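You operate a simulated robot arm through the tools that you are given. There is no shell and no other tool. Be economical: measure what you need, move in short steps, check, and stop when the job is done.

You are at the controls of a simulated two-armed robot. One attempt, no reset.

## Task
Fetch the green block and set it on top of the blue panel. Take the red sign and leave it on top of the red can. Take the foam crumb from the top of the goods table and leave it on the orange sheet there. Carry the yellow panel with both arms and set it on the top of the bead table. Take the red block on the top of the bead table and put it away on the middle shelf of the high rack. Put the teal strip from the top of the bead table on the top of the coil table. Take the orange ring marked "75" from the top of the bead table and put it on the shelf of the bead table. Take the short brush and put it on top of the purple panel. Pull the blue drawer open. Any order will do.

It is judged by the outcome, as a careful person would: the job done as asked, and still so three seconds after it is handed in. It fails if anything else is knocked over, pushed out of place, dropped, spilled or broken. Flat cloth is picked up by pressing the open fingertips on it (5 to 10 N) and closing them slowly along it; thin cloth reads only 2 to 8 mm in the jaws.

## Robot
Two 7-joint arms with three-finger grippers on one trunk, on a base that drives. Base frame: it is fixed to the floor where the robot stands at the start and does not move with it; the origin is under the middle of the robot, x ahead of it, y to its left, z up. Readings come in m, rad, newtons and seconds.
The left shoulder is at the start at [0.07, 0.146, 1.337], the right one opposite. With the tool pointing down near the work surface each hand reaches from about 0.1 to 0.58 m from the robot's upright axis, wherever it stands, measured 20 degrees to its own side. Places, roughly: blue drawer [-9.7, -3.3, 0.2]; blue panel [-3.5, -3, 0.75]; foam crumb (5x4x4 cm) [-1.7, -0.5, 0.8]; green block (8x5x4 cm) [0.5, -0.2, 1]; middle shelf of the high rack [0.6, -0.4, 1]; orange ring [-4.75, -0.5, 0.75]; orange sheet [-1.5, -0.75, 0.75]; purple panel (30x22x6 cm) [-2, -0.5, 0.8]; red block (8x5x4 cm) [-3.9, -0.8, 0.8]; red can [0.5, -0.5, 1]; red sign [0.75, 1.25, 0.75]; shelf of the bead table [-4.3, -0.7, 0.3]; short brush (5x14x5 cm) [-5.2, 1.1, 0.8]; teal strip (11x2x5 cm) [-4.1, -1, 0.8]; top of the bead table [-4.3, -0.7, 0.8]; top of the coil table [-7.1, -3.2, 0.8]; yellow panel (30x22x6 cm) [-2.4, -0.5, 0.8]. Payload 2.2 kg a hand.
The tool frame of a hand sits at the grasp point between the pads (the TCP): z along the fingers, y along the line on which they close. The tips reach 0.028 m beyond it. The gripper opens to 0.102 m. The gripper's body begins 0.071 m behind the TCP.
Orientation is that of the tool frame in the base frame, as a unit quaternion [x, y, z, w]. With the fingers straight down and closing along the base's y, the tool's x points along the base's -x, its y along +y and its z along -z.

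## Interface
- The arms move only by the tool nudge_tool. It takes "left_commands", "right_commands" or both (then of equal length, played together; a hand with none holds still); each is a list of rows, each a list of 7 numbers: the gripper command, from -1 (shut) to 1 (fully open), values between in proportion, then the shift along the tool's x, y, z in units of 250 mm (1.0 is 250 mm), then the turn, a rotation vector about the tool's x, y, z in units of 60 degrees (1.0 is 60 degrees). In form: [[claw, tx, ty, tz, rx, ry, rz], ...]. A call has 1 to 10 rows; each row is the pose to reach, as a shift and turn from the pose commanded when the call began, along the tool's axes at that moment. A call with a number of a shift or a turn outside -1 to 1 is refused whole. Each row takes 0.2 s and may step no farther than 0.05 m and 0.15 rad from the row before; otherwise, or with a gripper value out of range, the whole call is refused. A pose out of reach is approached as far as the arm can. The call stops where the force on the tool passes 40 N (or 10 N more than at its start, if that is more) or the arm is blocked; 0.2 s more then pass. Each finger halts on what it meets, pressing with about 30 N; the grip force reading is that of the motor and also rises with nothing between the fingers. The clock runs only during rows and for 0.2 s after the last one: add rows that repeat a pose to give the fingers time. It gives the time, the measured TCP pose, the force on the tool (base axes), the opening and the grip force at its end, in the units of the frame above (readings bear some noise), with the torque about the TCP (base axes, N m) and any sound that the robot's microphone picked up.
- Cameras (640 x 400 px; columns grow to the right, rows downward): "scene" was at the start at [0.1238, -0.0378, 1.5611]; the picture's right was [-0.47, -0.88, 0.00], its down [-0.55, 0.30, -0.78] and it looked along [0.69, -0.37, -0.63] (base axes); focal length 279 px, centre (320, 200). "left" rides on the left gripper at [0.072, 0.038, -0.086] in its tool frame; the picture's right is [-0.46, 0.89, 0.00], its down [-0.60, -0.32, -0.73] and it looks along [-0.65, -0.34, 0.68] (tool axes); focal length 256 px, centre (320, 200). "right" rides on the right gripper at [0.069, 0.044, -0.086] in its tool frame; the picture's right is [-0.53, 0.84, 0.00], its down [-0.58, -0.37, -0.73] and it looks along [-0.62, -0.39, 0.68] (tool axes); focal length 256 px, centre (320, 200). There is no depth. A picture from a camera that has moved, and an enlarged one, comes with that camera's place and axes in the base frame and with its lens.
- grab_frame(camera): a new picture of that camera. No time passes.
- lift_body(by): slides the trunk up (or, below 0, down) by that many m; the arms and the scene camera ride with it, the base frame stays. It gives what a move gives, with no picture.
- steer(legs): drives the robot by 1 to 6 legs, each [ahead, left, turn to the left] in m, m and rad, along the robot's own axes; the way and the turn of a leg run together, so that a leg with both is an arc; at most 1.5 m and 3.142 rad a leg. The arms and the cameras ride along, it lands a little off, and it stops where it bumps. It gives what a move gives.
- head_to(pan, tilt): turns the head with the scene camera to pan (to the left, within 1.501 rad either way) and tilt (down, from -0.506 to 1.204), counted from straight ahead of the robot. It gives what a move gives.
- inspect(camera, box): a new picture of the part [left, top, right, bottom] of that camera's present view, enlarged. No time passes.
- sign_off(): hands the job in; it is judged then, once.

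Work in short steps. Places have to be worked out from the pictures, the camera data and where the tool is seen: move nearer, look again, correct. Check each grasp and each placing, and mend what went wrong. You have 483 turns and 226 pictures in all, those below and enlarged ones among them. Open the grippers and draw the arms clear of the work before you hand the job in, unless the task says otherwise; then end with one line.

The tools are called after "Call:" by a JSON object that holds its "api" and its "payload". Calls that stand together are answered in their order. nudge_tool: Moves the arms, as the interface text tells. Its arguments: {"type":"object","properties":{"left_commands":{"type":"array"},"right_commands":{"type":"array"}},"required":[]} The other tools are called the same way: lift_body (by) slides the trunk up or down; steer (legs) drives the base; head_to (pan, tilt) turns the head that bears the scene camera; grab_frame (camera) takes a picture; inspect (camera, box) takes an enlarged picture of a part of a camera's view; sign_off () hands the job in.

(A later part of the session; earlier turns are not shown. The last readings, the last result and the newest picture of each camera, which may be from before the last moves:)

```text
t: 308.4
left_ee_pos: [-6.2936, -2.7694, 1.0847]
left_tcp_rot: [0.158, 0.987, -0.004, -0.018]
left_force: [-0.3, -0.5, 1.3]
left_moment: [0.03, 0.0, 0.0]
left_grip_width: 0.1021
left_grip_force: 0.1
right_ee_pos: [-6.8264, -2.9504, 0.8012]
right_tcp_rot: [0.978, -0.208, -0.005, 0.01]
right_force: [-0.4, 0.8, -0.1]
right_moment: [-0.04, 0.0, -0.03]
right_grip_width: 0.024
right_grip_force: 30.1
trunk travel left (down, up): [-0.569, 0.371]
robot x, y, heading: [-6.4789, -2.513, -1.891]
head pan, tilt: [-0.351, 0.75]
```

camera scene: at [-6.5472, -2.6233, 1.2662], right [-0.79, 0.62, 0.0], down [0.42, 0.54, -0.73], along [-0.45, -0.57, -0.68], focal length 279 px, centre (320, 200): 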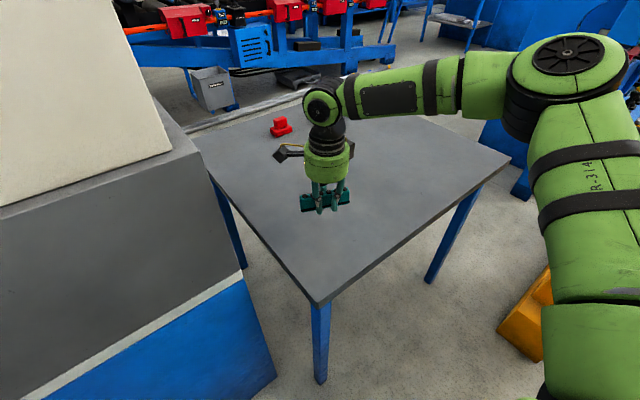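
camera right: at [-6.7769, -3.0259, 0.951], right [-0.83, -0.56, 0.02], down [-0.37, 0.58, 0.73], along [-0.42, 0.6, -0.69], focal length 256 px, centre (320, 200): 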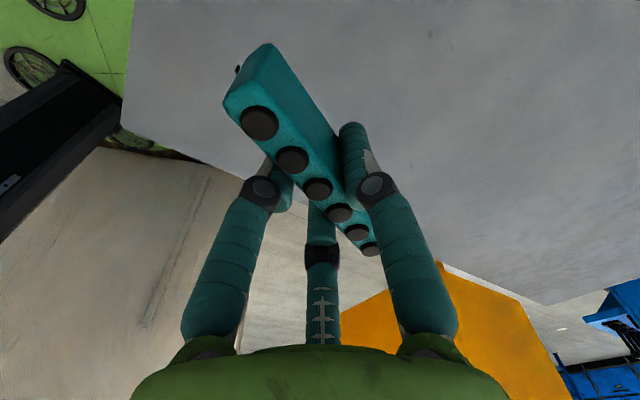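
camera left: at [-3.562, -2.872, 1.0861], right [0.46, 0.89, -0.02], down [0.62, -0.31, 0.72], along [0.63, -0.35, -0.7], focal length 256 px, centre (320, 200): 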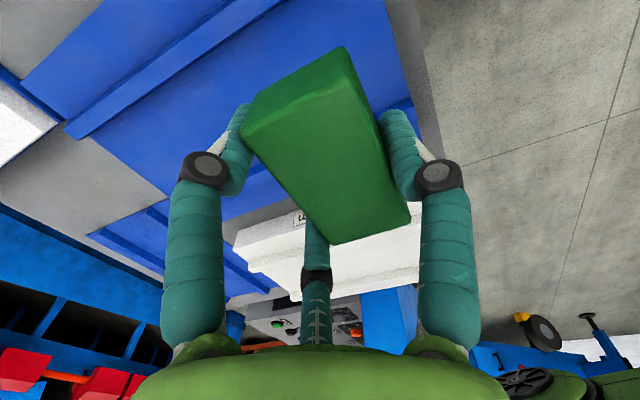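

Call:
{"api": "lift_body", "payload": {"by": -0.008}}

Call:
{"api": "lift_body", "payload": {"by": -0.005}}

Call:
{"api": "inspect", "payload": {"camera": "scene", "box": [260, 130, 400, 240]}}

```text
t: 308.9
left_ee_pos: [-6.292, -2.7697, 1.0766]
left_tcp_rot: [0.157, 0.987, -0.003, -0.017]
left_force: [-0.9, -0.7, 0.4]
left_moment: [0.0, 0.0, 0.01]
left_grip_width: 0.1022
left_grip_force: 0.0
right_ee_pos: [-6.8271, -2.9504, 0.7947]
right_tcp_rot: [0.978, -0.207, -0.005, 0.011]
right_force: [-0.5, 0.2, 0.4]
right_moment: [0.01, -0.01, -0.01]
right_grip_width: 0.0241
right_grip_force: 29.4
trunk travel left (down, up): [-0.561, 0.379]
robot x, y, heading: [-6.4802, -2.5136, -1.883]
head pan, tilt: [-0.351, 0.75]
```

```text
t: 309.5
left_ee_pos: [-6.2926, -2.7699, 1.0719]
left_tcp_rot: [0.158, 0.987, -0.004, -0.017]
left_force: [-0.9, -1.3, 0.3]
left_moment: [-0.01, 0.02, 0.0]
left_grip_width: 0.1023
left_grip_force: 0.1
right_ee_pos: [-6.8274, -2.9501, 0.79]
right_tcp_rot: [0.978, -0.207, -0.006, 0.01]
right_force: [-0.3, 0.1, -0.4]
right_moment: [0.0, 0.02, 0.02]
right_grip_width: 0.024
right_grip_force: 30.0
trunk travel left (down, up): [-0.556, 0.384]
robot x, y, heading: [-6.4827, -2.5129, -1.881]
head pan, tilt: [-0.351, 0.75]
```

```text
3.64 times, centred on (330, 185) of scene
camera zoom: at [-6.5479, -2.624, 1.2361], right [-0.79, 0.62, 0.0], down [0.42, 0.54, -0.73], along [-0.45, -0.57, -0.68], focal length 1016 px, centre (284, 254)
```

zoom: 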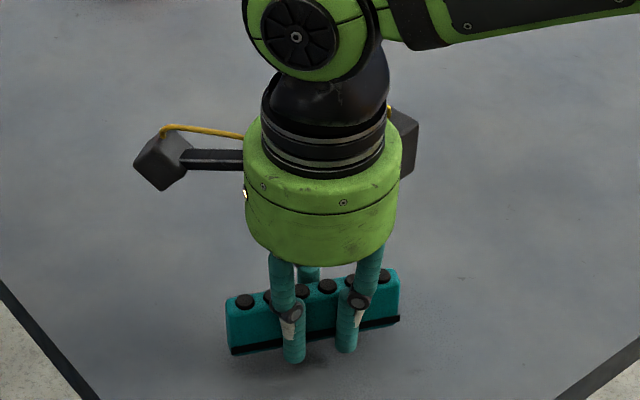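

Call:
{"api": "lift_body", "payload": {"by": -0.007}}

Call:
{"api": "lift_body", "payload": {"by": -0.006}}

```text
t: 310.1
left_ee_pos: [-6.292, -2.7682, 1.065]
left_tcp_rot: [0.159, 0.987, -0.003, -0.017]
left_force: [-2.2, -1.5, 0.0]
left_moment: [0.01, -0.03, 0.01]
left_grip_width: 0.1023
left_grip_force: 0.2
right_ee_pos: [-6.8259, -2.9497, 0.7825]
right_tcp_rot: [0.978, -0.208, -0.005, 0.01]
right_force: [0.2, 0.7, -0.4]
right_moment: [0.02, -0.02, -0.01]
right_grip_width: 0.0239
right_grip_force: 29.9
trunk travel left (down, up): [-0.549, 0.391]
robot x, y, heading: [-6.4756, -2.5154, -1.89]
head pan, tilt: [-0.351, 0.75]
```

```text
t: 310.6
left_ee_pos: [-6.2928, -2.7685, 1.0581]
left_tcp_rot: [0.157, 0.987, -0.003, -0.018]
left_force: [-0.6, -1.0, 0.6]
left_moment: [0.04, -0.01, 0.04]
left_grip_width: 0.1023
left_grip_force: 0.0
right_ee_pos: [-6.8259, -2.9503, 0.777]
right_tcp_rot: [0.978, -0.209, -0.005, 0.011]
right_force: [-0.5, -0.5, 4.9]
right_moment: [0.05, -0.1, 0.02]
right_grip_width: 0.0242
right_grip_force: 29.9
trunk travel left (down, up): [-0.543, 0.397]
robot x, y, heading: [-6.4793, -2.5137, -1.879]
head pan, tilt: [-0.351, 0.75]
```

Contact (4.9 N). I release slowly and rise straight up.

Call:
{"api": "nudge_tool", "payload": {"right_commands": [[-0.4, 0, 0, 0, 0, 0, 0], [-0.2, 0, 0, 0, 0, 0, 0], [0.1, 0, 0, 0, 0, 0, 0], [0.5, 0, 0, 0, 0, 0, 0], [0.5, 0, 0, -0.1, 0, 0, 0], [0.5, 0, 0, -0.25, 0, 0, 0], [0.5, 0, 0, -0.42, 0, 0, 0], [0.5, 0, 0, -0.6, 0, 0, 0], [0.5, 0, 0, -0.6, 0, 0, 0]]}}

Call:
{"api": "inspect", "payload": {"camera": "scene", "box": [240, 120, 420, 260]}}

```text
t: 312.6
left_ee_pos: [-6.2935, -2.7705, 1.0591]
left_tcp_rot: [0.158, 0.987, -0.004, -0.017]
left_force: [-0.7, -0.6, 0.7]
left_moment: [0.03, -0.02, -0.03]
left_grip_width: 0.1024
left_grip_force: 0.1
right_ee_pos: [-6.8253, -2.9449, 0.9275]
right_tcp_rot: [0.978, -0.208, -0.005, 0.009]
right_force: [0.4, -0.6, 0.3]
right_moment: [-0.02, 0.01, 0.01]
right_grip_width: 0.0765
right_grip_force: 0.0
trunk travel left (down, up): [-0.543, 0.397]
robot x, y, heading: [-6.4791, -2.5136, -1.887]
head pan, tilt: [-0.351, 0.75]
```

```text
2.86 times, centred on (330, 190) of scene
camera zoom: at [-6.5482, -2.6243, 1.223], right [-0.79, 0.62, 0.0], down [0.42, 0.54, -0.73], along [-0.45, -0.57, -0.68], focal length 798 px, centre (291, 229)
```

zoom: 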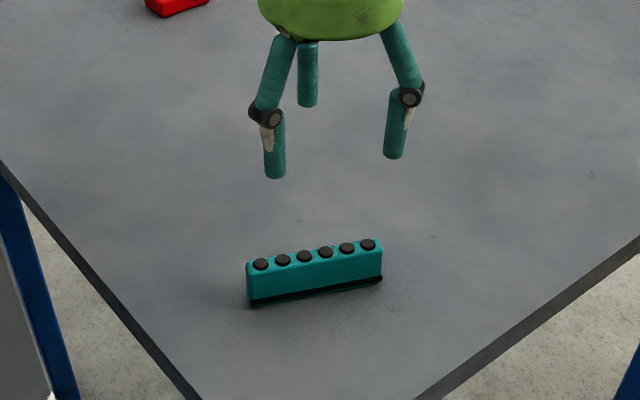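

The teal strip stands on the coil table. I retract the right hand, retrace the corridor, and go around the north side of the pallet towards the drawer.

Call:
{"api": "nudge_tool", "payload": {"right_commands": [[0.5, 0.02, -0.17, 0, 0, 0, 0], [0.5, 0.05, -0.34, 0, 0, 0, 0], [0.5, 0.08, -0.51, 0, 0, 0, 0], [0.5, 0.1, -0.68, 0, 0, 0, 0], [0.5, 0.12, -0.85, 0, 0, 0, 0], [0.5, 0.14, -0.99, 0, 0, 0, 0]]}}

Call:
{"api": "steer", "payload": {"legs": [[-0.15, 0.45, 0], [-0.18, 0.44, 0], [-0.1, 0.3, 0], [0, 0, -2.8]]}}

Call:
{"api": "head_to", "payload": {"pan": 0.3, "tilt": 0.3}}

Call:
{"api": "grab_frame", "payload": {"camera": "scene"}}

```text
t: 314.0
left_ee_pos: [-6.2921, -2.7688, 1.0569]
left_tcp_rot: [0.158, 0.987, -0.005, -0.018]
left_force: [-0.7, -0.8, 0.8]
left_moment: [-0.02, 0.03, -0.01]
left_grip_width: 0.1023
left_grip_force: 0.1
right_ee_pos: [-6.6915, -2.733, 0.9215]
right_tcp_rot: [0.978, -0.209, -0.005, 0.011]
right_force: [-0.6, 0.2, 0.2]
right_moment: [-0.02, 0.01, 0.01]
right_grip_width: 0.0762
right_grip_force: 0.1
trunk travel left (down, up): [-0.543, 0.397]
robot x, y, heading: [-6.4791, -2.515, -1.886]
head pan, tilt: [-0.351, 0.75]
```

```text
t: 327.4
left_ee_pos: [-5.4972, -2.3036, 1.0581]
left_tcp_rot: [0.999, 0.031, 0.016, -0.007]
left_force: [-0.1, 0.6, 0.8]
left_moment: [-0.05, 0.0, 0.01]
left_grip_width: 0.1025
left_grip_force: 0.0
right_ee_pos: [-5.113, -2.1863, 0.9205]
right_tcp_rot: [0.019, 1.0, 0.01, 0.004]
right_force: [0.7, -0.6, 1.1]
right_moment: [-0.02, 0.01, 0.01]
right_grip_width: 0.0766
right_grip_force: 0.1
trunk travel left (down, up): [-0.543, 0.397]
robot x, y, heading: [-5.2281, -2.4686, 1.635]
head pan, tilt: [-0.351, 0.75]
```

```text
t: 328.4
left_ee_pos: [-5.4977, -2.3035, 1.0588]
left_tcp_rot: [0.999, 0.032, 0.016, -0.007]
left_force: [1.0, 0.4, 1.6]
left_moment: [-0.01, -0.03, 0.06]
left_grip_width: 0.1024
left_grip_force: 0.1
right_ee_pos: [-5.114, -2.1876, 0.9197]
right_tcp_rot: [0.019, 1.0, 0.012, 0.003]
right_force: [-0.4, -0.5, 0.0]
right_moment: [-0.02, -0.01, 0.02]
right_grip_width: 0.0766
right_grip_force: 0.0
trunk travel left (down, up): [-0.543, 0.397]
robot x, y, heading: [-5.2315, -2.4679, 1.634]
head pan, tilt: [0.3, 0.3]
```

```text
105 pictures are left
camera scene: at [-5.2676, -2.3312, 1.2634], right [0.93, 0.35, 0.0], down [0.11, -0.28, -0.96], along [-0.34, 0.89, -0.3], focal length 279 px, centre (320, 200)
```

scene: 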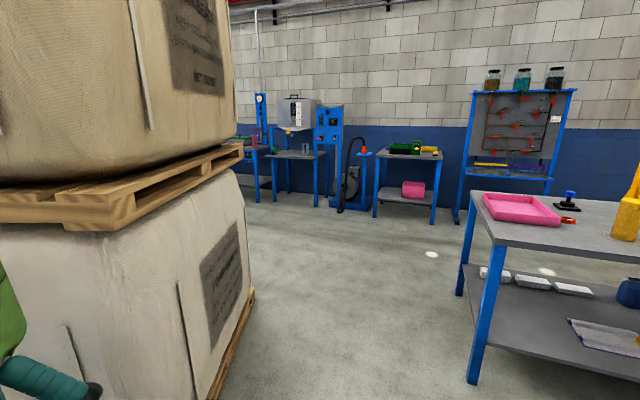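

The way north is clear. I drive up between the pallet and the bead table, then turn west.

Call:
{"api": "steer", "payload": {"legs": [[0, 0, -0.06], [1.2, 0, 0], [1.2, 0, 0], [0, 0, 1.57]]}}

Call:
{"api": "head_to", "payload": {"pan": 0.2, "tilt": 0.3}}

Call:
{"api": "grab_frame", "payload": {"camera": "scene"}}

```text
t: 336.3
left_ee_pos: [-5.4942, -1.0408, 1.0587]
left_tcp_rot: [1.0, 0.001, 0.016, -0.006]
left_force: [-0.8, 1.1, 0.4]
left_moment: [-0.04, -0.01, 0.01]
left_grip_width: 0.1025
left_grip_force: 0.1
right_ee_pos: [-5.1057, -0.9468, 0.9206]
right_tcp_rot: [0.05, 0.999, 0.011, 0.004]
right_force: [0.8, -0.3, -0.2]
right_moment: [0.01, 0.02, 0.0]
right_grip_width: 0.0766
right_grip_force: 0.1
trunk travel left (down, up): [-0.543, 0.397]
robot x, y, heading: [-5.2393, -1.2242, 1.574]
head pan, tilt: [0.3, 0.3]
stopped in leg 3: the robot was blocked; the commanded pose is now the measured one
```

```text
t: 336.9
left_ee_pos: [-5.4958, -1.039, 1.0582]
left_tcp_rot: [1.0, 0.001, 0.017, -0.007]
left_force: [0.8, 0.9, 0.1]
left_moment: [-0.01, -0.04, 0.08]
left_grip_width: 0.102
left_grip_force: 0.1
right_ee_pos: [-5.1061, -0.9473, 0.9207]
right_tcp_rot: [0.05, 0.999, 0.011, 0.003]
right_force: [-0.9, 0.7, -0.2]
right_moment: [-0.01, 0.03, 0.0]
right_grip_width: 0.0767
right_grip_force: 0.1
trunk travel left (down, up): [-0.543, 0.397]
robot x, y, heading: [-5.237, -1.2232, 1.574]
head pan, tilt: [0.201, 0.3]
```

```text
104 pictures are left
camera scene: at [-5.2594, -1.0799, 1.2635], right [0.98, 0.2, 0.0], down [0.06, -0.29, -0.96], along [-0.19, 0.94, -0.3], focal length 279 px, centre (320, 200)
```

scene: 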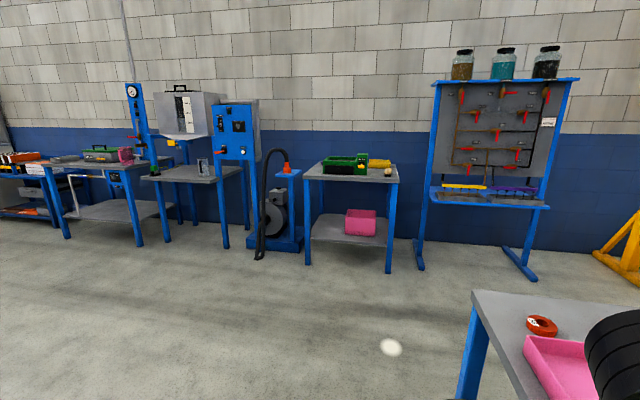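

The base grazed the bead table's corner. I back up slightly, sidestep west and continue.

Call:
{"api": "steer", "payload": {"legs": [[-0.08, 0, 0], [0, 0.22, 0], [1.2, 0, 0]]}}

Call:
{"api": "grab_frame", "payload": {"camera": "scene"}}

```text
t: 344.9
left_ee_pos: [-5.7134, 0.0706, 1.0584]
left_tcp_rot: [1.0, -0.005, 0.018, -0.006]
left_force: [0.7, 1.5, 0.8]
left_moment: [-0.06, -0.01, 0.0]
left_grip_width: 0.1024
left_grip_force: 0.1
right_ee_pos: [-5.3229, 0.1591, 0.9203]
right_tcp_rot: [0.055, 0.998, 0.012, 0.003]
right_force: [-0.5, 0.0, 0.0]
right_moment: [0.01, -0.01, 0.01]
right_grip_width: 0.0765
right_grip_force: 0.1
trunk travel left (down, up): [-0.543, 0.397]
robot x, y, heading: [-5.4588, -0.1144, 1.561]
head pan, tilt: [0.201, 0.3]
```

```text
103 pictures are left
camera scene: at [-5.4778, 0.0283, 1.2635], right [0.98, 0.19, 0.0], down [0.06, -0.29, -0.96], along [-0.18, 0.94, -0.3], focal length 279 px, centre (320, 200)
```

scene: 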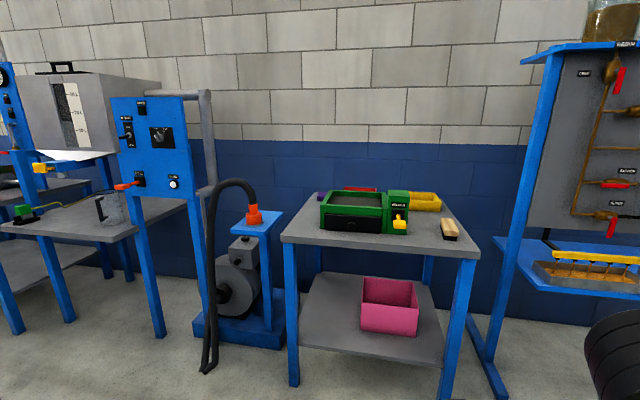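

I'll take the brush now (the drawer can come last). I roll the right wrist back to neutral and drive up to the brush's table.

Call:
{"api": "nudge_tool", "payload": {"right_commands": [[1, 0, 0, 0, 0, 0, -0.14], [1, 0, 0, 0, 0, 0, -0.28], [1, 0, 0, 0, 0, 0, -0.42], [1, 0, 0, 0, 0, 0, -0.56], [1, 0, 0, 0, 0, 0, -0.7], [1, 0, 0, 0, 0, 0, -0.84], [1, 0, 0, 0, 0, 0, -0.98]]}}

Call:
{"api": "nudge_tool", "payload": {"right_commands": [[1, 0, 0, 0, 0, 0, -0.14], [1, 0, 0, 0, 0, 0, -0.28], [1, 0, 0, 0, 0, 0, -0.42], [1, 0, 0, 0, 0, 0, -0.56], [1, 0, 0, 0, 0, 0, -0.62], [1, 0, 0, 0, 0, 0, -0.62]]}}

Call:
{"api": "steer", "payload": {"legs": [[0.78, -0.13, 0.01]]}}

Call:
{"api": "head_to", "payload": {"pan": -0.2, "tilt": 0.75}}

Call:
{"api": "grab_frame", "payload": {"camera": "scene"}}

Call:
{"api": "grab_frame", "payload": {"camera": "right"}}

```text
t: 346.5
left_ee_pos: [-5.7126, 0.0709, 1.058]
left_tcp_rot: [1.0, -0.004, 0.016, -0.007]
left_force: [1.1, 2.2, 0.7]
left_moment: [-0.01, -0.01, 0.02]
left_grip_width: 0.1022
left_grip_force: 0.0
right_ee_pos: [-5.3227, 0.1588, 0.9212]
right_tcp_rot: [-0.444, 0.896, 0.008, 0.008]
right_force: [0.1, 0.3, -0.2]
right_moment: [-0.02, 0.01, 0.01]
right_grip_width: 0.102
right_grip_force: 0.1
trunk travel left (down, up): [-0.543, 0.397]
robot x, y, heading: [-5.4599, -0.1176, 1.567]
head pan, tilt: [0.201, 0.3]
```

```text
t: 347.9
left_ee_pos: [-5.7112, 0.0703, 1.0585]
left_tcp_rot: [1.0, -0.004, 0.017, -0.007]
left_force: [1.9, 0.7, -0.4]
left_moment: [0.03, -0.01, 0.06]
left_grip_width: 0.1024
left_grip_force: 0.0
right_ee_pos: [-5.3227, 0.1592, 0.9199]
right_tcp_rot: [-0.705, 0.709, 0.005, 0.01]
right_force: [0.1, 0.6, 0.2]
right_moment: [0.02, -0.01, 0.02]
right_grip_width: 0.1019
right_grip_force: 0.1
trunk travel left (down, up): [-0.543, 0.397]
robot x, y, heading: [-5.4598, -0.1133, 1.563]
head pan, tilt: [0.201, 0.3]
```

```text
t: 352.2
left_ee_pos: [-5.5772, 0.8709, 1.058]
left_tcp_rot: [1.0, -0.003, 0.017, -0.006]
left_force: [0.3, 1.5, 0.9]
left_moment: [-0.03, 0.03, 0.01]
left_grip_width: 0.1021
left_grip_force: 0.0
right_ee_pos: [-5.1879, 0.9604, 0.9217]
right_tcp_rot: [-0.706, 0.708, 0.005, 0.011]
right_force: [0.4, 0.4, 0.1]
right_moment: [-0.01, 0.03, -0.01]
right_grip_width: 0.1021
right_grip_force: 0.1
trunk travel left (down, up): [-0.543, 0.397]
robot x, y, heading: [-5.3291, 0.6817, 1.565]
head pan, tilt: [0.201, 0.3]
```

```text
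t: 353.1
left_ee_pos: [-5.577, 0.8711, 1.0587]
left_tcp_rot: [1.0, -0.004, 0.017, -0.005]
left_force: [1.3, 1.7, 1.5]
left_moment: [-0.01, -0.03, 0.06]
left_grip_width: 0.1024
left_grip_force: 0.1
right_ee_pos: [-5.1887, 0.9612, 0.9204]
right_tcp_rot: [-0.706, 0.708, 0.005, 0.009]
right_force: [0.6, -0.1, 0.4]
right_moment: [0.02, -0.02, -0.03]
right_grip_width: 0.1018
right_grip_force: 0.0
trunk travel left (down, up): [-0.543, 0.397]
robot x, y, heading: [-5.3236, 0.6847, 1.569]
head pan, tilt: [-0.201, 0.75]
```

```text
102 pictures are left
camera scene: at [-5.3081, 0.8184, 1.2232], right [0.98, -0.21, 0.0], down [-0.14, -0.67, -0.73], along [0.15, 0.72, -0.68], focal length 279 px, centre (320, 200)
```

scene: 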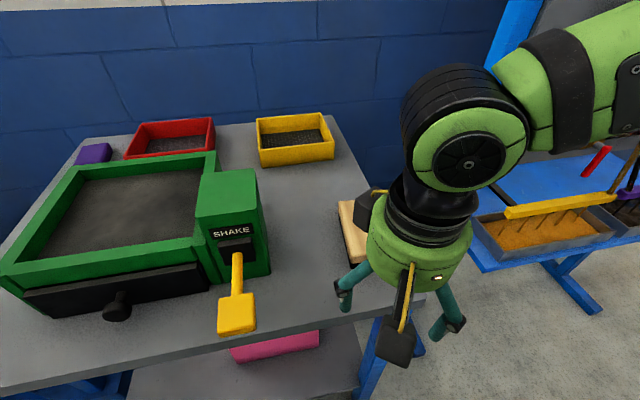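

```text
101 pictures are left
camera right: at [-5.2334, 0.8879, 1.0041], right [-0.84, 0.54, 0.01], down [0.36, 0.56, 0.75], along [0.4, 0.63, -0.67], focal length 256 px, centre (320, 200)
```

right: 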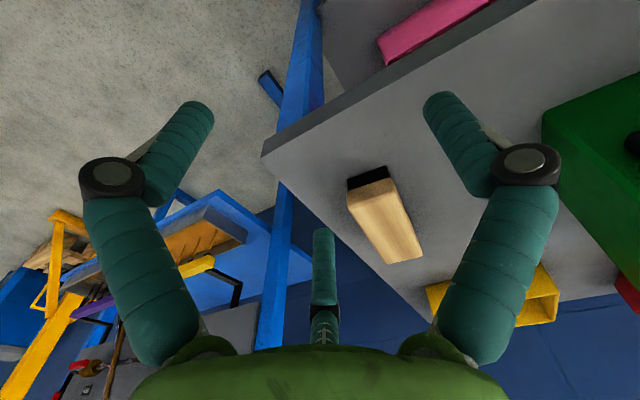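

Call:
{"api": "inspect", "payload": {"camera": "right", "box": [320, 140, 460, 280]}}

```text
2.86 times, centred on (390, 210) of right
camera zoom: at [-5.2334, 0.8879, 1.0041], right [-0.84, 0.54, 0.01], down [0.36, 0.56, 0.75], along [0.4, 0.63, -0.67], focal length 731 px, centre (120, 171)
```

zoom: 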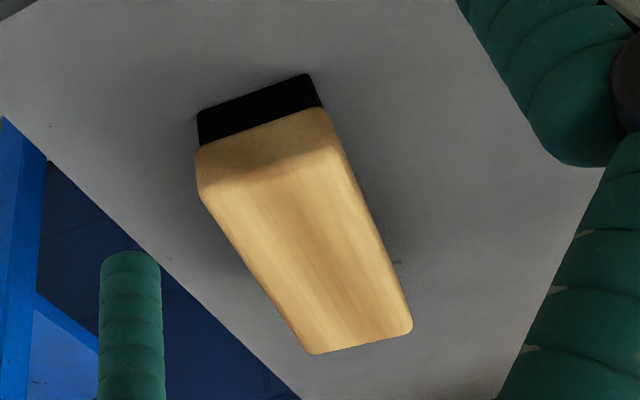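

The brush: centre about [−5.167, 1.151], axis 6° off y, top at z≈0.83. I move above it with matching yaw.

Call:
{"api": "nudge_tool", "payload": {"right_commands": [[1, -0.15, -0.03, 0, 0, 0, 0.05], [1, -0.3, -0.06, 0, 0, 0, 0.1], [1, -0.45, -0.09, 0, 0, 0, 0.1], [1, -0.6, -0.12, 0, 0, 0, 0.1], [1, -0.76, -0.12, 0, 0, 0, 0.1], [1, -0.76, -0.12, 0, 0, 0, 0.1]]}}

Call:
{"api": "grab_frame", "payload": {"camera": "right"}}

```text
t: 354.5
left_ee_pos: [-5.5783, 0.8701, 1.0585]
left_tcp_rot: [1.0, -0.002, 0.016, -0.007]
left_force: [1.7, 1.0, 1.0]
left_moment: [-0.01, 0.01, 0.05]
left_grip_width: 0.1023
left_grip_force: 0.1
right_ee_pos: [-5.1566, 1.1485, 0.9225]
right_tcp_rot: [-0.668, 0.744, 0.006, 0.011]
right_force: [0.1, -0.7, -0.2]
right_moment: [0.04, 0.0, -0.03]
right_grip_width: 0.1019
right_grip_force: 0.1
trunk travel left (down, up): [-0.543, 0.397]
robot x, y, heading: [-5.3276, 0.6851, 1.565]
head pan, tilt: [-0.201, 0.75]
```

```text
99 pictures are left
camera right: at [-5.2097, 1.0812, 1.0063], right [-0.78, 0.62, 0.01], down [0.42, 0.52, 0.75], along [0.46, 0.59, -0.67], focal length 256 px, centre (320, 200)
```

right: 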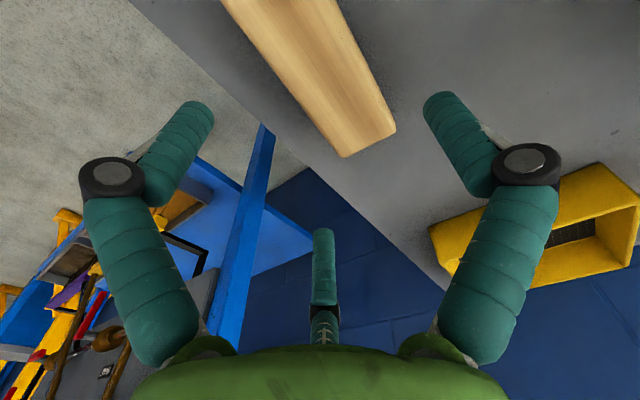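

I refine by 1 cm and descend to grip the wooden part.

Call:
{"api": "nudge_tool", "payload": {"right_commands": [[0.9, 0.049, 0.025, 0.08, 0, 0, 0], [0.85, 0.049, 0.025, 0.2, 0, 0, 0], [0.85, 0.049, 0.025, 0.3, 0, 0, 0], [0.85, 0.049, 0.025, 0.37, 0, 0, 0], [0.85, 0.049, 0.025, 0.37, 0, 0, 0]]}}

Call:
{"api": "grab_frame", "payload": {"camera": "right"}}

Call:
{"api": "inspect", "payload": {"camera": "scene", "box": [280, 150, 480, 330]}}

```text
t: 355.7
left_ee_pos: [-5.5787, 0.8711, 1.0585]
left_tcp_rot: [1.0, -0.003, 0.016, -0.006]
left_force: [1.1, 1.2, 0.0]
left_moment: [0.0, -0.01, 0.05]
left_grip_width: 0.1022
left_grip_force: 0.0
right_ee_pos: [-5.1632, 1.1402, 0.8325]
right_tcp_rot: [-0.668, 0.744, 0.005, 0.01]
right_force: [0.2, -0.2, 0.6]
right_moment: [-0.02, 0.04, 0.01]
right_grip_width: 0.0946
right_grip_force: 0.1
trunk travel left (down, up): [-0.543, 0.397]
robot x, y, heading: [-5.3211, 0.6865, 1.564]
head pan, tilt: [-0.201, 0.75]
```

```text
98 pictures are left
camera right: at [-5.2158, 1.0724, 0.9159], right [-0.78, 0.62, 0.01], down [0.42, 0.52, 0.75], along [0.46, 0.59, -0.67], focal length 256 px, centre (320, 200)
```

right: 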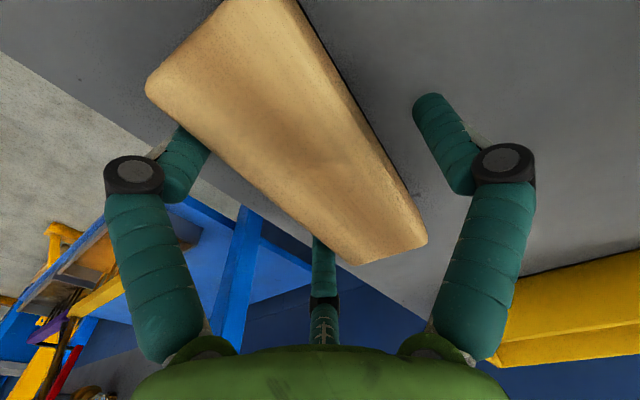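

```text
2.22 times, centred on (380, 240) of scene
camera zoom: at [-5.308, 0.8182, 1.2231], right [0.98, -0.21, 0.0], down [-0.14, -0.67, -0.73], along [0.15, 0.72, -0.68], focal length 621 px, centre (187, 111)
```

zoom: 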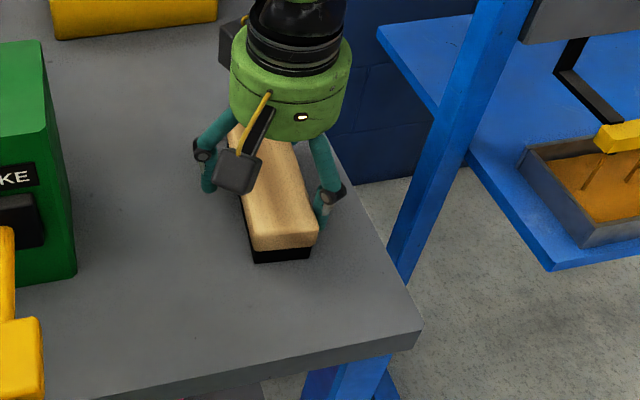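

The brush is inside the jaws. I close slowly and lift.

Call:
{"api": "nudge_tool", "payload": {"right_commands": [[0.6, 0, 0, 0, 0, 0, 0], [0.45, 0, 0, 0, 0, 0, 0], [0.3, 0, 0, 0, 0, 0, 0], [0.1, 0, 0, 0, 0, 0, 0], [-0.3, 0, 0, 0, 0, 0, 0], [-1, 0, 0, 0, 0, 0, 0], [-1, 0, 0, 0, 0, 0, 0]]}}

Call:
{"api": "nudge_tool", "payload": {"right_commands": [[-1, 0, 0, -0.05, 0, 0, 0], [-1, 0, 0, -0.12, 0, 0, 0], [-1, 0, 0, -0.25, 0, 0, 0], [-1, 0, 0, -0.4, 0, 0, 0], [-1, 0, 0, -0.55, 0, 0, 0], [-1, 0, 0, -0.55, 0, 0, 0]]}}

Call:
{"api": "grab_frame", "payload": {"camera": "right"}}

```text
t: 357.3
left_ee_pos: [-5.578, 0.8711, 1.0579]
left_tcp_rot: [1.0, -0.003, 0.017, -0.005]
left_force: [0.5, 1.6, 1.4]
left_moment: [-0.03, 0.03, 0.02]
left_grip_width: 0.1023
left_grip_force: 0.0
right_ee_pos: [-5.1624, 1.1395, 0.8332]
right_tcp_rot: [-0.668, 0.744, 0.006, 0.01]
right_force: [-1.4, 0.0, 3.4]
right_moment: [-0.08, 0.15, -0.04]
right_grip_width: 0.0698
right_grip_force: 29.7
trunk travel left (down, up): [-0.543, 0.397]
robot x, y, heading: [-5.3239, 0.6852, 1.562]
head pan, tilt: [-0.201, 0.75]
```

```text
t: 358.7
left_ee_pos: [-5.5784, 0.8709, 1.0584]
left_tcp_rot: [1.0, -0.003, 0.017, -0.006]
left_force: [0.2, 0.8, 1.2]
left_moment: [-0.02, 0.03, 0.0]
left_grip_width: 0.1023
left_grip_force: 0.1
right_ee_pos: [-5.1669, 1.1391, 0.9691]
right_tcp_rot: [-0.667, 0.745, 0.006, 0.01]
right_force: [-0.4, -0.3, -0.5]
right_moment: [0.0, -0.01, -0.03]
right_grip_width: 0.0696
right_grip_force: 30.5
trunk travel left (down, up): [-0.543, 0.397]
robot x, y, heading: [-5.321, 0.6834, 1.558]
head pan, tilt: [-0.201, 0.75]
```

```text
96 pictures are left
camera right: at [-5.2192, 1.0722, 1.0527], right [-0.78, 0.62, 0.01], down [0.42, 0.52, 0.75], along [0.46, 0.59, -0.67], focal length 256 px, centre (320, 200)
```

right: 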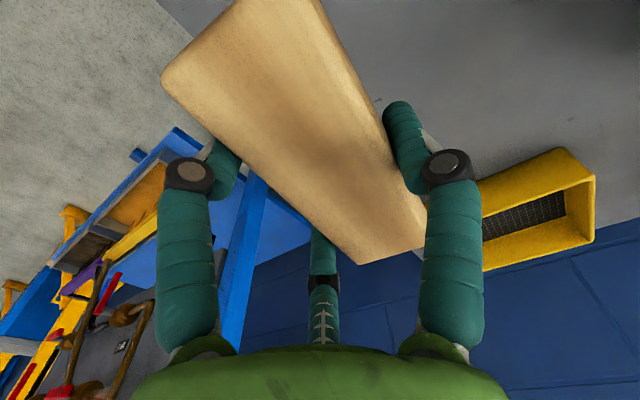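

The brush is held. I back off, turn to face south and strafe east along the aisle to the goods table.

Call:
{"api": "nudge_tool", "payload": {"right_commands": [[-1, 0.15, 0, 0, 0, 0, 0], [-1, 0.3, 0, 0, 0, 0, 0], [-1, 0.45, 0, 0, 0, 0, 0], [-1, 0.6, 0, 0, 0, 0, 0], [-1, 0.75, 0, 0, 0, 0, 0]]}}

Call:
{"api": "steer", "payload": {"legs": [[-0.4, 0, 0], [0, 0, 3.141], [0, 1.5, 0]]}}

Call:
{"api": "head_to", "payload": {"pan": 0.6, "tilt": 0.4}}

Call:
{"api": "grab_frame", "payload": {"camera": "scene"}}

```text
t: 359.9
left_ee_pos: [-5.5792, 0.8707, 1.0588]
left_tcp_rot: [1.0, -0.004, 0.016, -0.007]
left_force: [-0.5, 0.5, 0.8]
left_moment: [0.02, 0.0, 0.01]
left_grip_width: 0.1025
left_grip_force: 0.1
right_ee_pos: [-5.1864, 0.9507, 0.9689]
right_tcp_rot: [-0.667, 0.745, 0.006, 0.011]
right_force: [0.0, -0.6, -0.9]
right_moment: [0.02, -0.01, 0.0]
right_grip_width: 0.0693
right_grip_force: 30.6
trunk travel left (down, up): [-0.543, 0.397]
robot x, y, heading: [-5.3234, 0.687, 1.561]
head pan, tilt: [-0.201, 0.75]
```

```text
t: 377.0
left_ee_pos: [-3.5383, 0.1045, 1.0592]
left_tcp_rot: [-0.002, 1.0, -0.006, -0.016]
left_force: [-0.6, -0.9, 0.7]
left_moment: [0.04, -0.05, 0.03]
left_grip_width: 0.1021
left_grip_force: 0.1
right_ee_pos: [-3.9287, 0.018, 0.9675]
right_tcp_rot: [0.741, 0.672, -0.01, 0.006]
right_force: [-0.5, -0.5, -1.3]
right_moment: [0.0, 0.01, 0.0]
right_grip_width: 0.0693
right_grip_force: 29.7
trunk travel left (down, up): [-0.543, 0.397]
robot x, y, heading: [-3.7988, 0.2858, -1.563]
head pan, tilt: [-0.201, 0.75]
```

```text
t: 378.1
left_ee_pos: [-3.5369, 0.1046, 1.0585]
left_tcp_rot: [-0.003, 1.0, -0.006, -0.017]
left_force: [-1.0, -1.1, 0.3]
left_moment: [0.03, 0.0, 0.04]
left_grip_width: 0.1023
left_grip_force: 0.0
right_ee_pos: [-3.9288, 0.018, 0.9691]
right_tcp_rot: [0.74, 0.672, -0.01, 0.005]
right_force: [-0.1, -0.5, -0.7]
right_moment: [-0.02, 0.04, -0.04]
right_grip_width: 0.0691
right_grip_force: 29.6
trunk travel left (down, up): [-0.543, 0.397]
robot x, y, heading: [-3.7913, 0.2859, -1.561]
head pan, tilt: [0.6, 0.4]
```

```text
95 pictures are left
camera scene: at [-3.7433, 0.1635, 1.2542], right [-0.82, -0.57, 0.0], down [-0.22, 0.32, -0.92], along [0.52, -0.76, -0.39], focal length 279 px, centre (320, 200)
```

scene: 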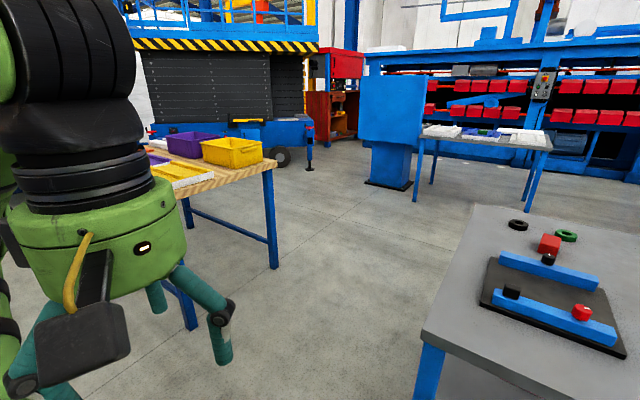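

All clear. I continue east and up to the goods table.

Call:
{"api": "steer", "payload": {"legs": [[0, 1.0, -0.005], [0, 0.92, 0], [0.28, 0, 0]]}}

Call:
{"api": "head_to", "payload": {"pan": -0.2, "tilt": 0.7}}

Call:
{"api": "grab_frame", "payload": {"camera": "scene"}}

```text
t: 389.2
left_ee_pos: [-1.6259, -0.1304, 1.0577]
left_tcp_rot: [-0.011, 1.0, -0.008, -0.017]
left_force: [-1.0, -1.0, 0.5]
left_moment: [0.02, 0.02, -0.01]
left_grip_width: 0.1022
left_grip_force: 0.0
right_ee_pos: [-2.0161, -0.2245, 0.9689]
right_tcp_rot: [0.735, 0.678, -0.01, 0.005]
right_force: [0.5, 0.6, -0.7]
right_moment: [0.03, -0.01, -0.02]
right_grip_width: 0.0693
right_grip_force: 29.7
trunk travel left (down, up): [-0.543, 0.397]
robot x, y, heading: [-1.8866, 0.0466, -1.552]
head pan, tilt: [0.6, 0.4]
```

```text
t: 390.3
left_ee_pos: [-1.6258, -0.1317, 1.0586]
left_tcp_rot: [-0.011, 1.0, -0.006, -0.017]
left_force: [-1.3, -1.0, 1.4]
left_moment: [0.02, 0.04, 0.03]
left_grip_width: 0.1021
left_grip_force: 0.1
right_ee_pos: [-2.0163, -0.2242, 0.9678]
right_tcp_rot: [0.735, 0.678, -0.01, 0.005]
right_force: [-0.5, -0.9, -0.5]
right_moment: [-0.01, 0.02, 0.02]
right_grip_width: 0.0696
right_grip_force: 30.0
trunk travel left (down, up): [-0.543, 0.397]
robot x, y, heading: [-1.8842, 0.0475, -1.543]
head pan, tilt: [-0.201, 0.7]
```

```text
94 pictures are left
camera scene: at [-1.9019, -0.0835, 1.2274], right [-0.98, 0.18, 0.0], down [0.11, 0.63, -0.77], along [-0.14, -0.75, -0.64], focal length 279 px, centre (320, 200)
```

scene: 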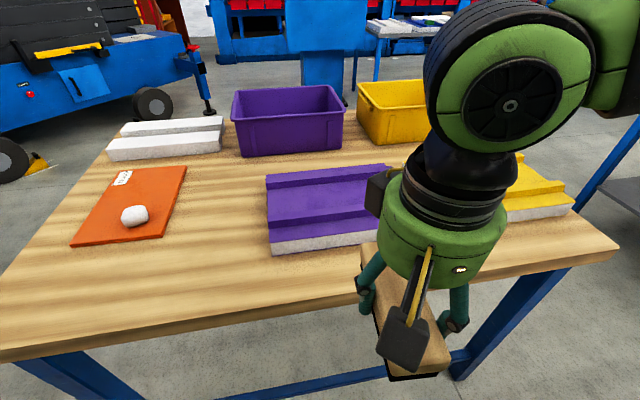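

The crumb is still on the sheet. The purple panel's flat strip is centred near [−2.01, −0.555]. I turn the brush to lie along x and move the base closer.

Call:
{"api": "nudge_tool", "payload": {"right_commands": [[-1, 0, 0, 0, 0, 0, 0.14], [-1, 0, 0, 0, 0, 0, 0.28], [-1, 0, 0, 0, 0, 0, 0.42], [-1, 0, 0, 0, 0, 0, 0.56], [-1, 0, 0, 0, 0, 0, 0.7], [-1, 0, 0, 0, 0, 0, 0.84], [-1, 0, 0, 0, 0, 0, 0.98]]}}

Call:
{"api": "nudge_tool", "payload": {"right_commands": [[-1, 0, 0, 0, 0, 0, 0.14], [-1, 0, 0, 0, 0, 0, 0.28], [-1, 0, 0, 0, 0, 0, 0.41], [-1, 0, 0, 0, 0, 0, 0.41]]}}

Call:
{"api": "steer", "payload": {"legs": [[0, 0.03, -0.028], [0.085, 0, 0]]}}

Call:
{"api": "grab_frame", "payload": {"camera": "right"}}

```text
t: 391.9
left_ee_pos: [-1.6259, -0.1313, 1.059]
left_tcp_rot: [-0.01, 1.0, -0.006, -0.017]
left_force: [-0.8, -1.7, -0.4]
left_moment: [0.04, 0.0, 0.05]
left_grip_width: 0.1021
left_grip_force: 0.1
right_ee_pos: [-2.0158, -0.2238, 0.9684]
right_tcp_rot: [0.973, 0.229, -0.006, 0.01]
right_force: [-0.1, 0.8, -1.4]
right_moment: [0.0, 0.01, -0.03]
right_grip_width: 0.0695
right_grip_force: 30.1
trunk travel left (down, up): [-0.543, 0.397]
robot x, y, heading: [-1.8867, 0.0438, -1.547]
head pan, tilt: [-0.201, 0.7]
```

```text
t: 392.9
left_ee_pos: [-1.6272, -0.1327, 1.0587]
left_tcp_rot: [-0.011, 1.0, -0.008, -0.016]
left_force: [-1.1, -0.4, 1.2]
left_moment: [0.0, 0.0, 0.0]
left_grip_width: 0.1021
left_grip_force: 0.1
right_ee_pos: [-2.0147, -0.2246, 0.9694]
right_tcp_rot: [1.0, 0.015, -0.004, 0.011]
right_force: [-0.4, -0.1, -1.6]
right_moment: [0.02, 0.0, 0.01]
right_grip_width: 0.0692
right_grip_force: 30.0
trunk travel left (down, up): [-0.543, 0.397]
robot x, y, heading: [-1.8838, 0.0452, -1.55]
head pan, tilt: [-0.201, 0.7]
```

```text
t: 394.4
left_ee_pos: [-1.6014, -0.2222, 1.0576]
left_tcp_rot: [0.003, 1.0, -0.008, -0.017]
left_force: [-0.3, -1.6, 0.6]
left_moment: [0.04, 0.01, 0.0]
left_grip_width: 0.1017
left_grip_force: 0.1
right_ee_pos: [-1.9923, -0.3066, 0.9681]
right_tcp_rot: [1.0, 0.004, -0.004, 0.011]
right_force: [0.8, -0.3, -0.8]
right_moment: [0.02, 0.03, -0.01]
right_grip_width: 0.0691
right_grip_force: 30.4
trunk travel left (down, up): [-0.543, 0.397]
robot x, y, heading: [-1.856, -0.0381, -1.574]
head pan, tilt: [-0.201, 0.7]
```

```text
93 pictures are left
camera right: at [-1.9237, -0.3478, 1.0548], right [-0.53, -0.85, 0.02], down [-0.57, 0.38, 0.73], along [-0.63, 0.37, -0.69], focal length 256 px, centre (320, 200)
```

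right: 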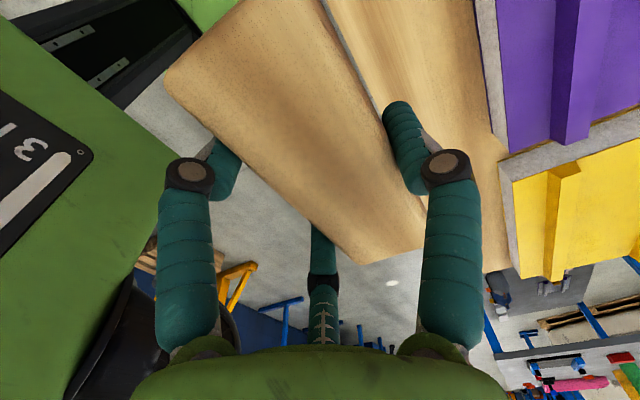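

Call:
{"api": "nudge_tool", "payload": {"right_commands": [[-1, -0.02, 0.16, 0, 0, 0, 0], [-1, -0.04, 0.33, 0, 0, 0, 0], [-1, -0.06, 0.5, 0, 0, 0, 0], [-1, -0.08, 0.66, 0, 0, 0, 0], [-1, -0.1, 0.82, 0, 0, 0, 0], [-1, -0.12, 0.98, 0, 0, 0, 0], [-1, -0.12, 0.98, 0, 0, 0, 0]]}}

Call:
{"api": "head_to", "payload": {"pan": -0.2, "tilt": 0.85}}

Call:
{"api": "grab_frame", "payload": {"camera": "scene"}}

Call:
{"api": "grab_frame", "payload": {"camera": "right"}}

```text
t: 396.0
left_ee_pos: [-1.6013, -0.2198, 1.0577]
left_tcp_rot: [0.003, 1.0, -0.008, -0.016]
left_force: [-2.6, -0.4, 1.7]
left_moment: [0.0, 0.04, 0.08]
left_grip_width: 0.1024
left_grip_force: 0.1
right_ee_pos: [-2.0266, -0.5466, 0.9749]
right_tcp_rot: [1.0, 0.003, -0.005, 0.012]
right_force: [0.2, 0.4, -1.5]
right_moment: [-0.02, 0.01, -0.01]
right_grip_width: 0.0692
right_grip_force: 30.2
right hand out of reach, approached as far as the arm can: row 6, 7
trunk travel left (down, up): [-0.543, 0.397]
robot x, y, heading: [-1.8558, -0.0353, -1.574]
head pan, tilt: [-0.201, 0.7]
```

```text
t: 396.7
left_ee_pos: [-1.6006, -0.2234, 1.0586]
left_tcp_rot: [0.002, 1.0, -0.006, -0.016]
left_force: [-1.2, -0.9, 0.2]
left_moment: [0.05, 0.01, 0.07]
left_grip_width: 0.1022
left_grip_force: 0.1
right_ee_pos: [-2.0251, -0.5478, 0.9736]
right_tcp_rot: [1.0, 0.005, -0.004, 0.011]
right_force: [-0.4, 0.2, -0.7]
right_moment: [0.01, 0.02, -0.03]
right_grip_width: 0.0692
right_grip_force: 29.6
trunk travel left (down, up): [-0.543, 0.397]
robot x, y, heading: [-1.8571, -0.0368, -1.573]
head pan, tilt: [-0.201, 0.85]
```

```text
92 pictures are left
camera scene: at [-1.8744, -0.1607, 1.2151], right [-0.98, 0.2, 0.0], down [0.15, 0.74, -0.66], along [-0.13, -0.65, -0.75], focal length 279 px, centre (320, 200)
```

scene: 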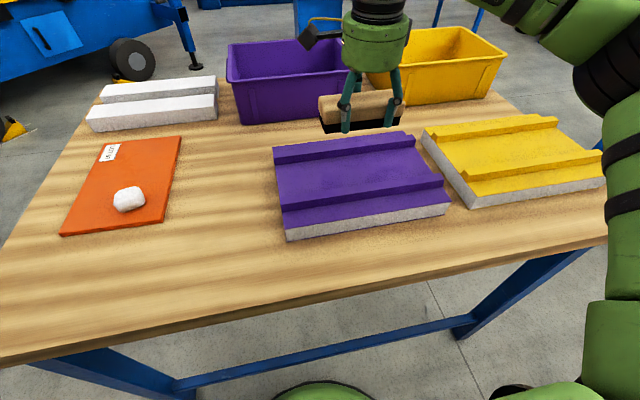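

```text
91 pictures are left
camera right: at [-1.9568, -0.5908, 1.0584], right [-0.53, -0.85, 0.02], down [-0.57, 0.38, 0.73], along [-0.63, 0.37, -0.69], focal length 256 px, centre (320, 200)
```

right: 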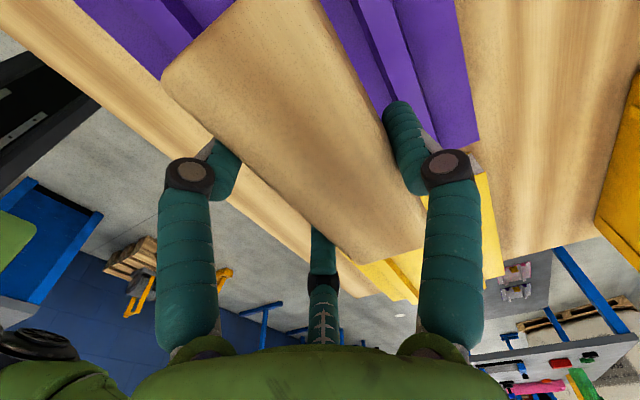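

The panel's flat strip runs y −0.52…−0.61. I nudge the base 1.5 cm forward and lower with the trunk.

Call:
{"api": "steer", "payload": {"legs": [[0.013, 0, 0]]}}

Call:
{"api": "lift_body", "payload": {"by": -0.07}}

Call:
{"api": "inspect", "payload": {"camera": "scene", "box": [240, 60, 480, 260]}}

```text
t: 397.5
left_ee_pos: [-1.6006, -0.2332, 1.0592]
left_tcp_rot: [0.002, 1.0, -0.008, -0.017]
left_force: [-1.0, -0.9, 0.7]
left_moment: [-0.01, 0.02, 0.04]
left_grip_width: 0.1024
left_grip_force: 0.1
right_ee_pos: [-2.0258, -0.5603, 0.9742]
right_tcp_rot: [1.0, 0.005, -0.003, 0.012]
right_force: [-0.2, 0.3, -0.9]
right_moment: [0.03, 0.01, 0.03]
right_grip_width: 0.0695
right_grip_force: 30.0
trunk travel left (down, up): [-0.543, 0.397]
robot x, y, heading: [-1.8554, -0.0469, -1.578]
head pan, tilt: [-0.201, 0.85]
```

```text
t: 398.6
left_ee_pos: [-1.6021, -0.2343, 0.9882]
left_tcp_rot: [0.002, 1.0, -0.006, -0.017]
left_force: [-0.8, -1.6, 0.3]
left_moment: [0.02, 0.0, 0.06]
left_grip_width: 0.1017
left_grip_force: 0.2
right_ee_pos: [-2.026, -0.5598, 0.9026]
right_tcp_rot: [1.0, 0.005, -0.003, 0.012]
right_force: [1.1, -0.3, -1.8]
right_moment: [0.01, 0.02, -0.01]
right_grip_width: 0.0692
right_grip_force: 30.0
trunk travel left (down, up): [-0.473, 0.467]
robot x, y, heading: [-1.8587, -0.0492, -1.58]
head pan, tilt: [-0.201, 0.85]
```

```text
2.00 times, centred on (360, 160) of scene
camera zoom: at [-1.8745, -0.1728, 1.1451], right [-0.98, 0.2, 0.0], down [0.15, 0.74, -0.66], along [-0.13, -0.65, -0.75], focal length 559 px, centre (240, 280)
```

zoom: 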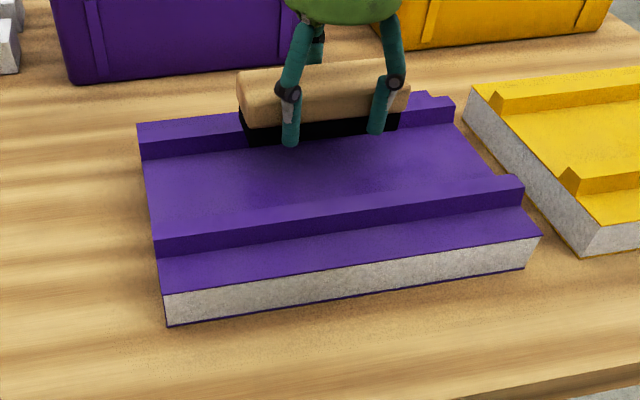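

I keep lowering in small steps, checking force and position.

Call:
{"api": "lift_body", "payload": {"by": -0.02}}

Call:
{"api": "lift_body", "payload": {"by": -0.008}}

Call:
{"api": "inspect", "payload": {"camera": "scene", "box": [280, 80, 460, 230]}}

```text
t: 399.2
left_ee_pos: [-1.6009, -0.235, 0.9684]
left_tcp_rot: [0.003, 1.0, -0.008, -0.017]
left_force: [-0.3, -0.6, 0.4]
left_moment: [0.01, 0.04, 0.05]
left_grip_width: 0.1019
left_grip_force: 0.1
right_ee_pos: [-2.0251, -0.561, 0.8813]
right_tcp_rot: [1.0, 0.004, -0.004, 0.011]
right_force: [-0.9, 0.4, -1.0]
right_moment: [-0.04, -0.01, -0.04]
right_grip_width: 0.0692
right_grip_force: 29.7
trunk travel left (down, up): [-0.453, 0.487]
robot x, y, heading: [-1.8556, -0.0468, -1.577]
head pan, tilt: [-0.201, 0.85]
```

```text
t: 399.8
left_ee_pos: [-1.6017, -0.2334, 0.9611]
left_tcp_rot: [0.002, 1.0, -0.008, -0.017]
left_force: [-0.8, -1.1, 1.0]
left_moment: [0.01, 0.02, 0.03]
left_grip_width: 0.1021
left_grip_force: 0.0
right_ee_pos: [-2.0256, -0.5605, 0.8796]
right_tcp_rot: [1.0, 0.004, -0.003, 0.015]
right_force: [-2.1, -3.2, 17.2]
right_moment: [-0.82, 0.02, -0.09]
right_grip_width: 0.0693
right_grip_force: 30.2
trunk travel left (down, up): [-0.445, 0.495]
robot x, y, heading: [-1.8556, -0.0481, -1.58]
head pan, tilt: [-0.201, 0.85]
```

```text
2.67 times, centred on (370, 155) of scene
camera zoom: at [-1.8742, -0.1713, 1.1176], right [-0.98, 0.2, 0.0], down [0.15, 0.73, -0.66], along [-0.14, -0.65, -0.75], focal length 745 px, centre (187, 320)
```

zoom: 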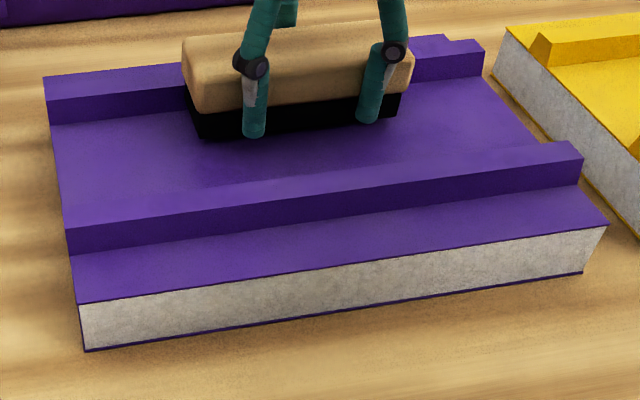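

The far edge of the brush landed on the rear ridge. I raise a little, pull back 2.5 cm, and lower again.

Call:
{"api": "lift_body", "payload": {"by": 0.02}}

Call:
{"api": "nudge_tool", "payload": {"right_commands": [[-1, 0, -0.05, 0, 0, 0, 0], [-1, 0, -0.1, 0, 0, 0, 0], [-1, 0, -0.1, 0, 0, 0, 0]]}}

Call:
{"api": "lift_body", "payload": {"by": -0.025}}

Call:
{"api": "inspect", "payload": {"camera": "scene", "box": [280, 80, 460, 230]}}

```text
t: 400.5
left_ee_pos: [-1.6007, -0.2354, 0.9801]
left_tcp_rot: [0.002, 1.0, -0.007, -0.017]
left_force: [-1.2, -0.9, -0.4]
left_moment: [0.02, 0.0, 0.05]
left_grip_width: 0.1021
left_grip_force: 0.1
right_ee_pos: [-2.0261, -0.56, 0.8944]
right_tcp_rot: [1.0, 0.005, -0.004, 0.011]
right_force: [0.1, 0.2, -1.2]
right_moment: [0.01, -0.02, -0.02]
right_grip_width: 0.0696
right_grip_force: 29.9
trunk travel left (down, up): [-0.465, 0.475]
robot x, y, heading: [-1.8564, -0.0504, -1.577]
head pan, tilt: [-0.201, 0.85]
```

```text
t: 401.3
left_ee_pos: [-1.6022, -0.2347, 0.9797]
left_tcp_rot: [0.003, 1.0, -0.007, -0.016]
left_force: [-1.1, -2.0, 0.3]
left_moment: [0.0, -0.02, 0.02]
left_grip_width: 0.1023
left_grip_force: 0.1
right_ee_pos: [-2.0233, -0.5349, 0.8942]
right_tcp_rot: [1.0, 0.004, -0.004, 0.012]
right_force: [-0.6, -0.3, -1.3]
right_moment: [-0.01, 0.04, 0.02]
right_grip_width: 0.0689
right_grip_force: 29.6
trunk travel left (down, up): [-0.465, 0.475]
robot x, y, heading: [-1.8539, -0.0529, -1.578]
head pan, tilt: [-0.201, 0.85]
```

```text
t: 402.0
left_ee_pos: [-1.6007, -0.2345, 0.956]
left_tcp_rot: [0.003, 1.0, -0.007, -0.017]
left_force: [-0.5, -1.4, 0.4]
left_moment: [0.06, -0.03, 0.01]
left_grip_width: 0.1021
left_grip_force: 0.1
right_ee_pos: [-2.0223, -0.5353, 0.8727]
right_tcp_rot: [1.0, 0.005, -0.003, 0.014]
right_force: [-1.3, -2.9, 14.3]
right_moment: [0.04, 1.04, 0.22]
right_grip_width: 0.0697
right_grip_force: 30.3
trunk travel left (down, up): [-0.44, 0.5]
robot x, y, heading: [-1.8541, -0.0515, -1.573]
head pan, tilt: [-0.201, 0.85]
```

```text
2.67 times, centred on (370, 155) of scene
camera zoom: at [-1.8741, -0.1719, 1.1125], right [-0.98, 0.2, 0.0], down [0.15, 0.73, -0.66], along [-0.14, -0.65, -0.75], focal length 745 px, centre (187, 320)
```

zoom: 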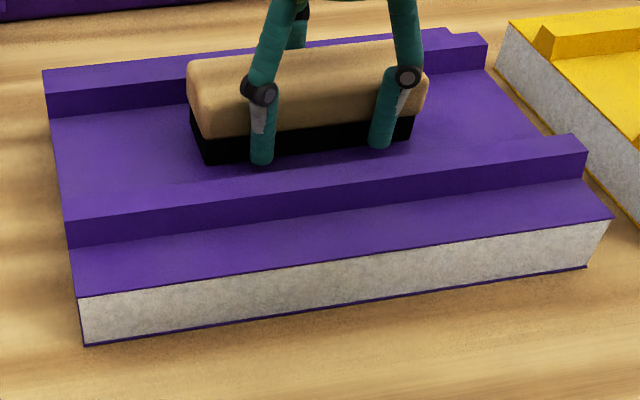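

Now the brush is over the flat strip with one end touching. I lower 3 mm more and release gently.

Call:
{"api": "nudge_tool", "payload": {"right_commands": [[0.42, 0, 0, 0, 0, 0, 0], [0.5, 0, 0, 0, 0, 0, 0], [0.6, 0, 0, 0, 0, 0, 0], [0.68, 0, 0, 0, 0, 0, 0], [0.68, 0, 0, 0, 0, 0, 0]]}}

Call:
{"api": "inspect", "payload": {"camera": "scene", "box": [280, 80, 460, 230]}}

```text
t: 403.2
left_ee_pos: [-1.6012, -0.2345, 0.9549]
left_tcp_rot: [0.003, 1.0, -0.007, -0.017]
left_force: [0.0, -0.9, 1.5]
left_moment: [0.03, -0.02, 0.01]
left_grip_width: 0.1018
left_grip_force: 0.0
right_ee_pos: [-2.0238, -0.5348, 0.8714]
right_tcp_rot: [1.0, 0.004, -0.004, 0.011]
right_force: [0.3, 0.6, -0.2]
right_moment: [-0.01, 0.01, 0.0]
right_grip_width: 0.0857
right_grip_force: 0.0
trunk travel left (down, up): [-0.44, 0.5]
robot x, y, heading: [-1.8584, -0.0505, -1.578]
head pan, tilt: [-0.201, 0.85]
```

```text
2.67 times, centred on (370, 155) of scene
camera zoom: at [-1.8744, -0.1729, 1.1121], right [-0.98, 0.2, 0.0], down [0.15, 0.74, -0.66], along [-0.13, -0.65, -0.75], focal length 745 px, centre (187, 320)
```

zoom: 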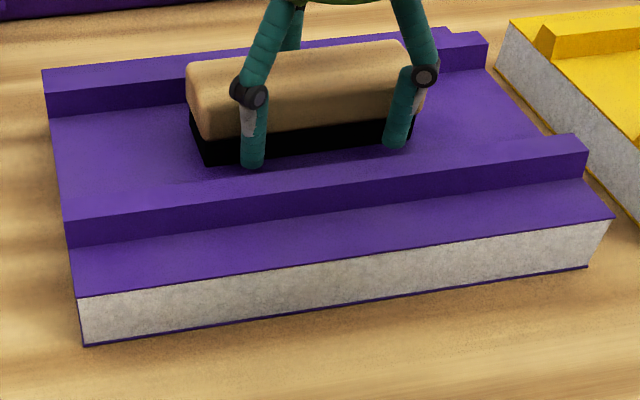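

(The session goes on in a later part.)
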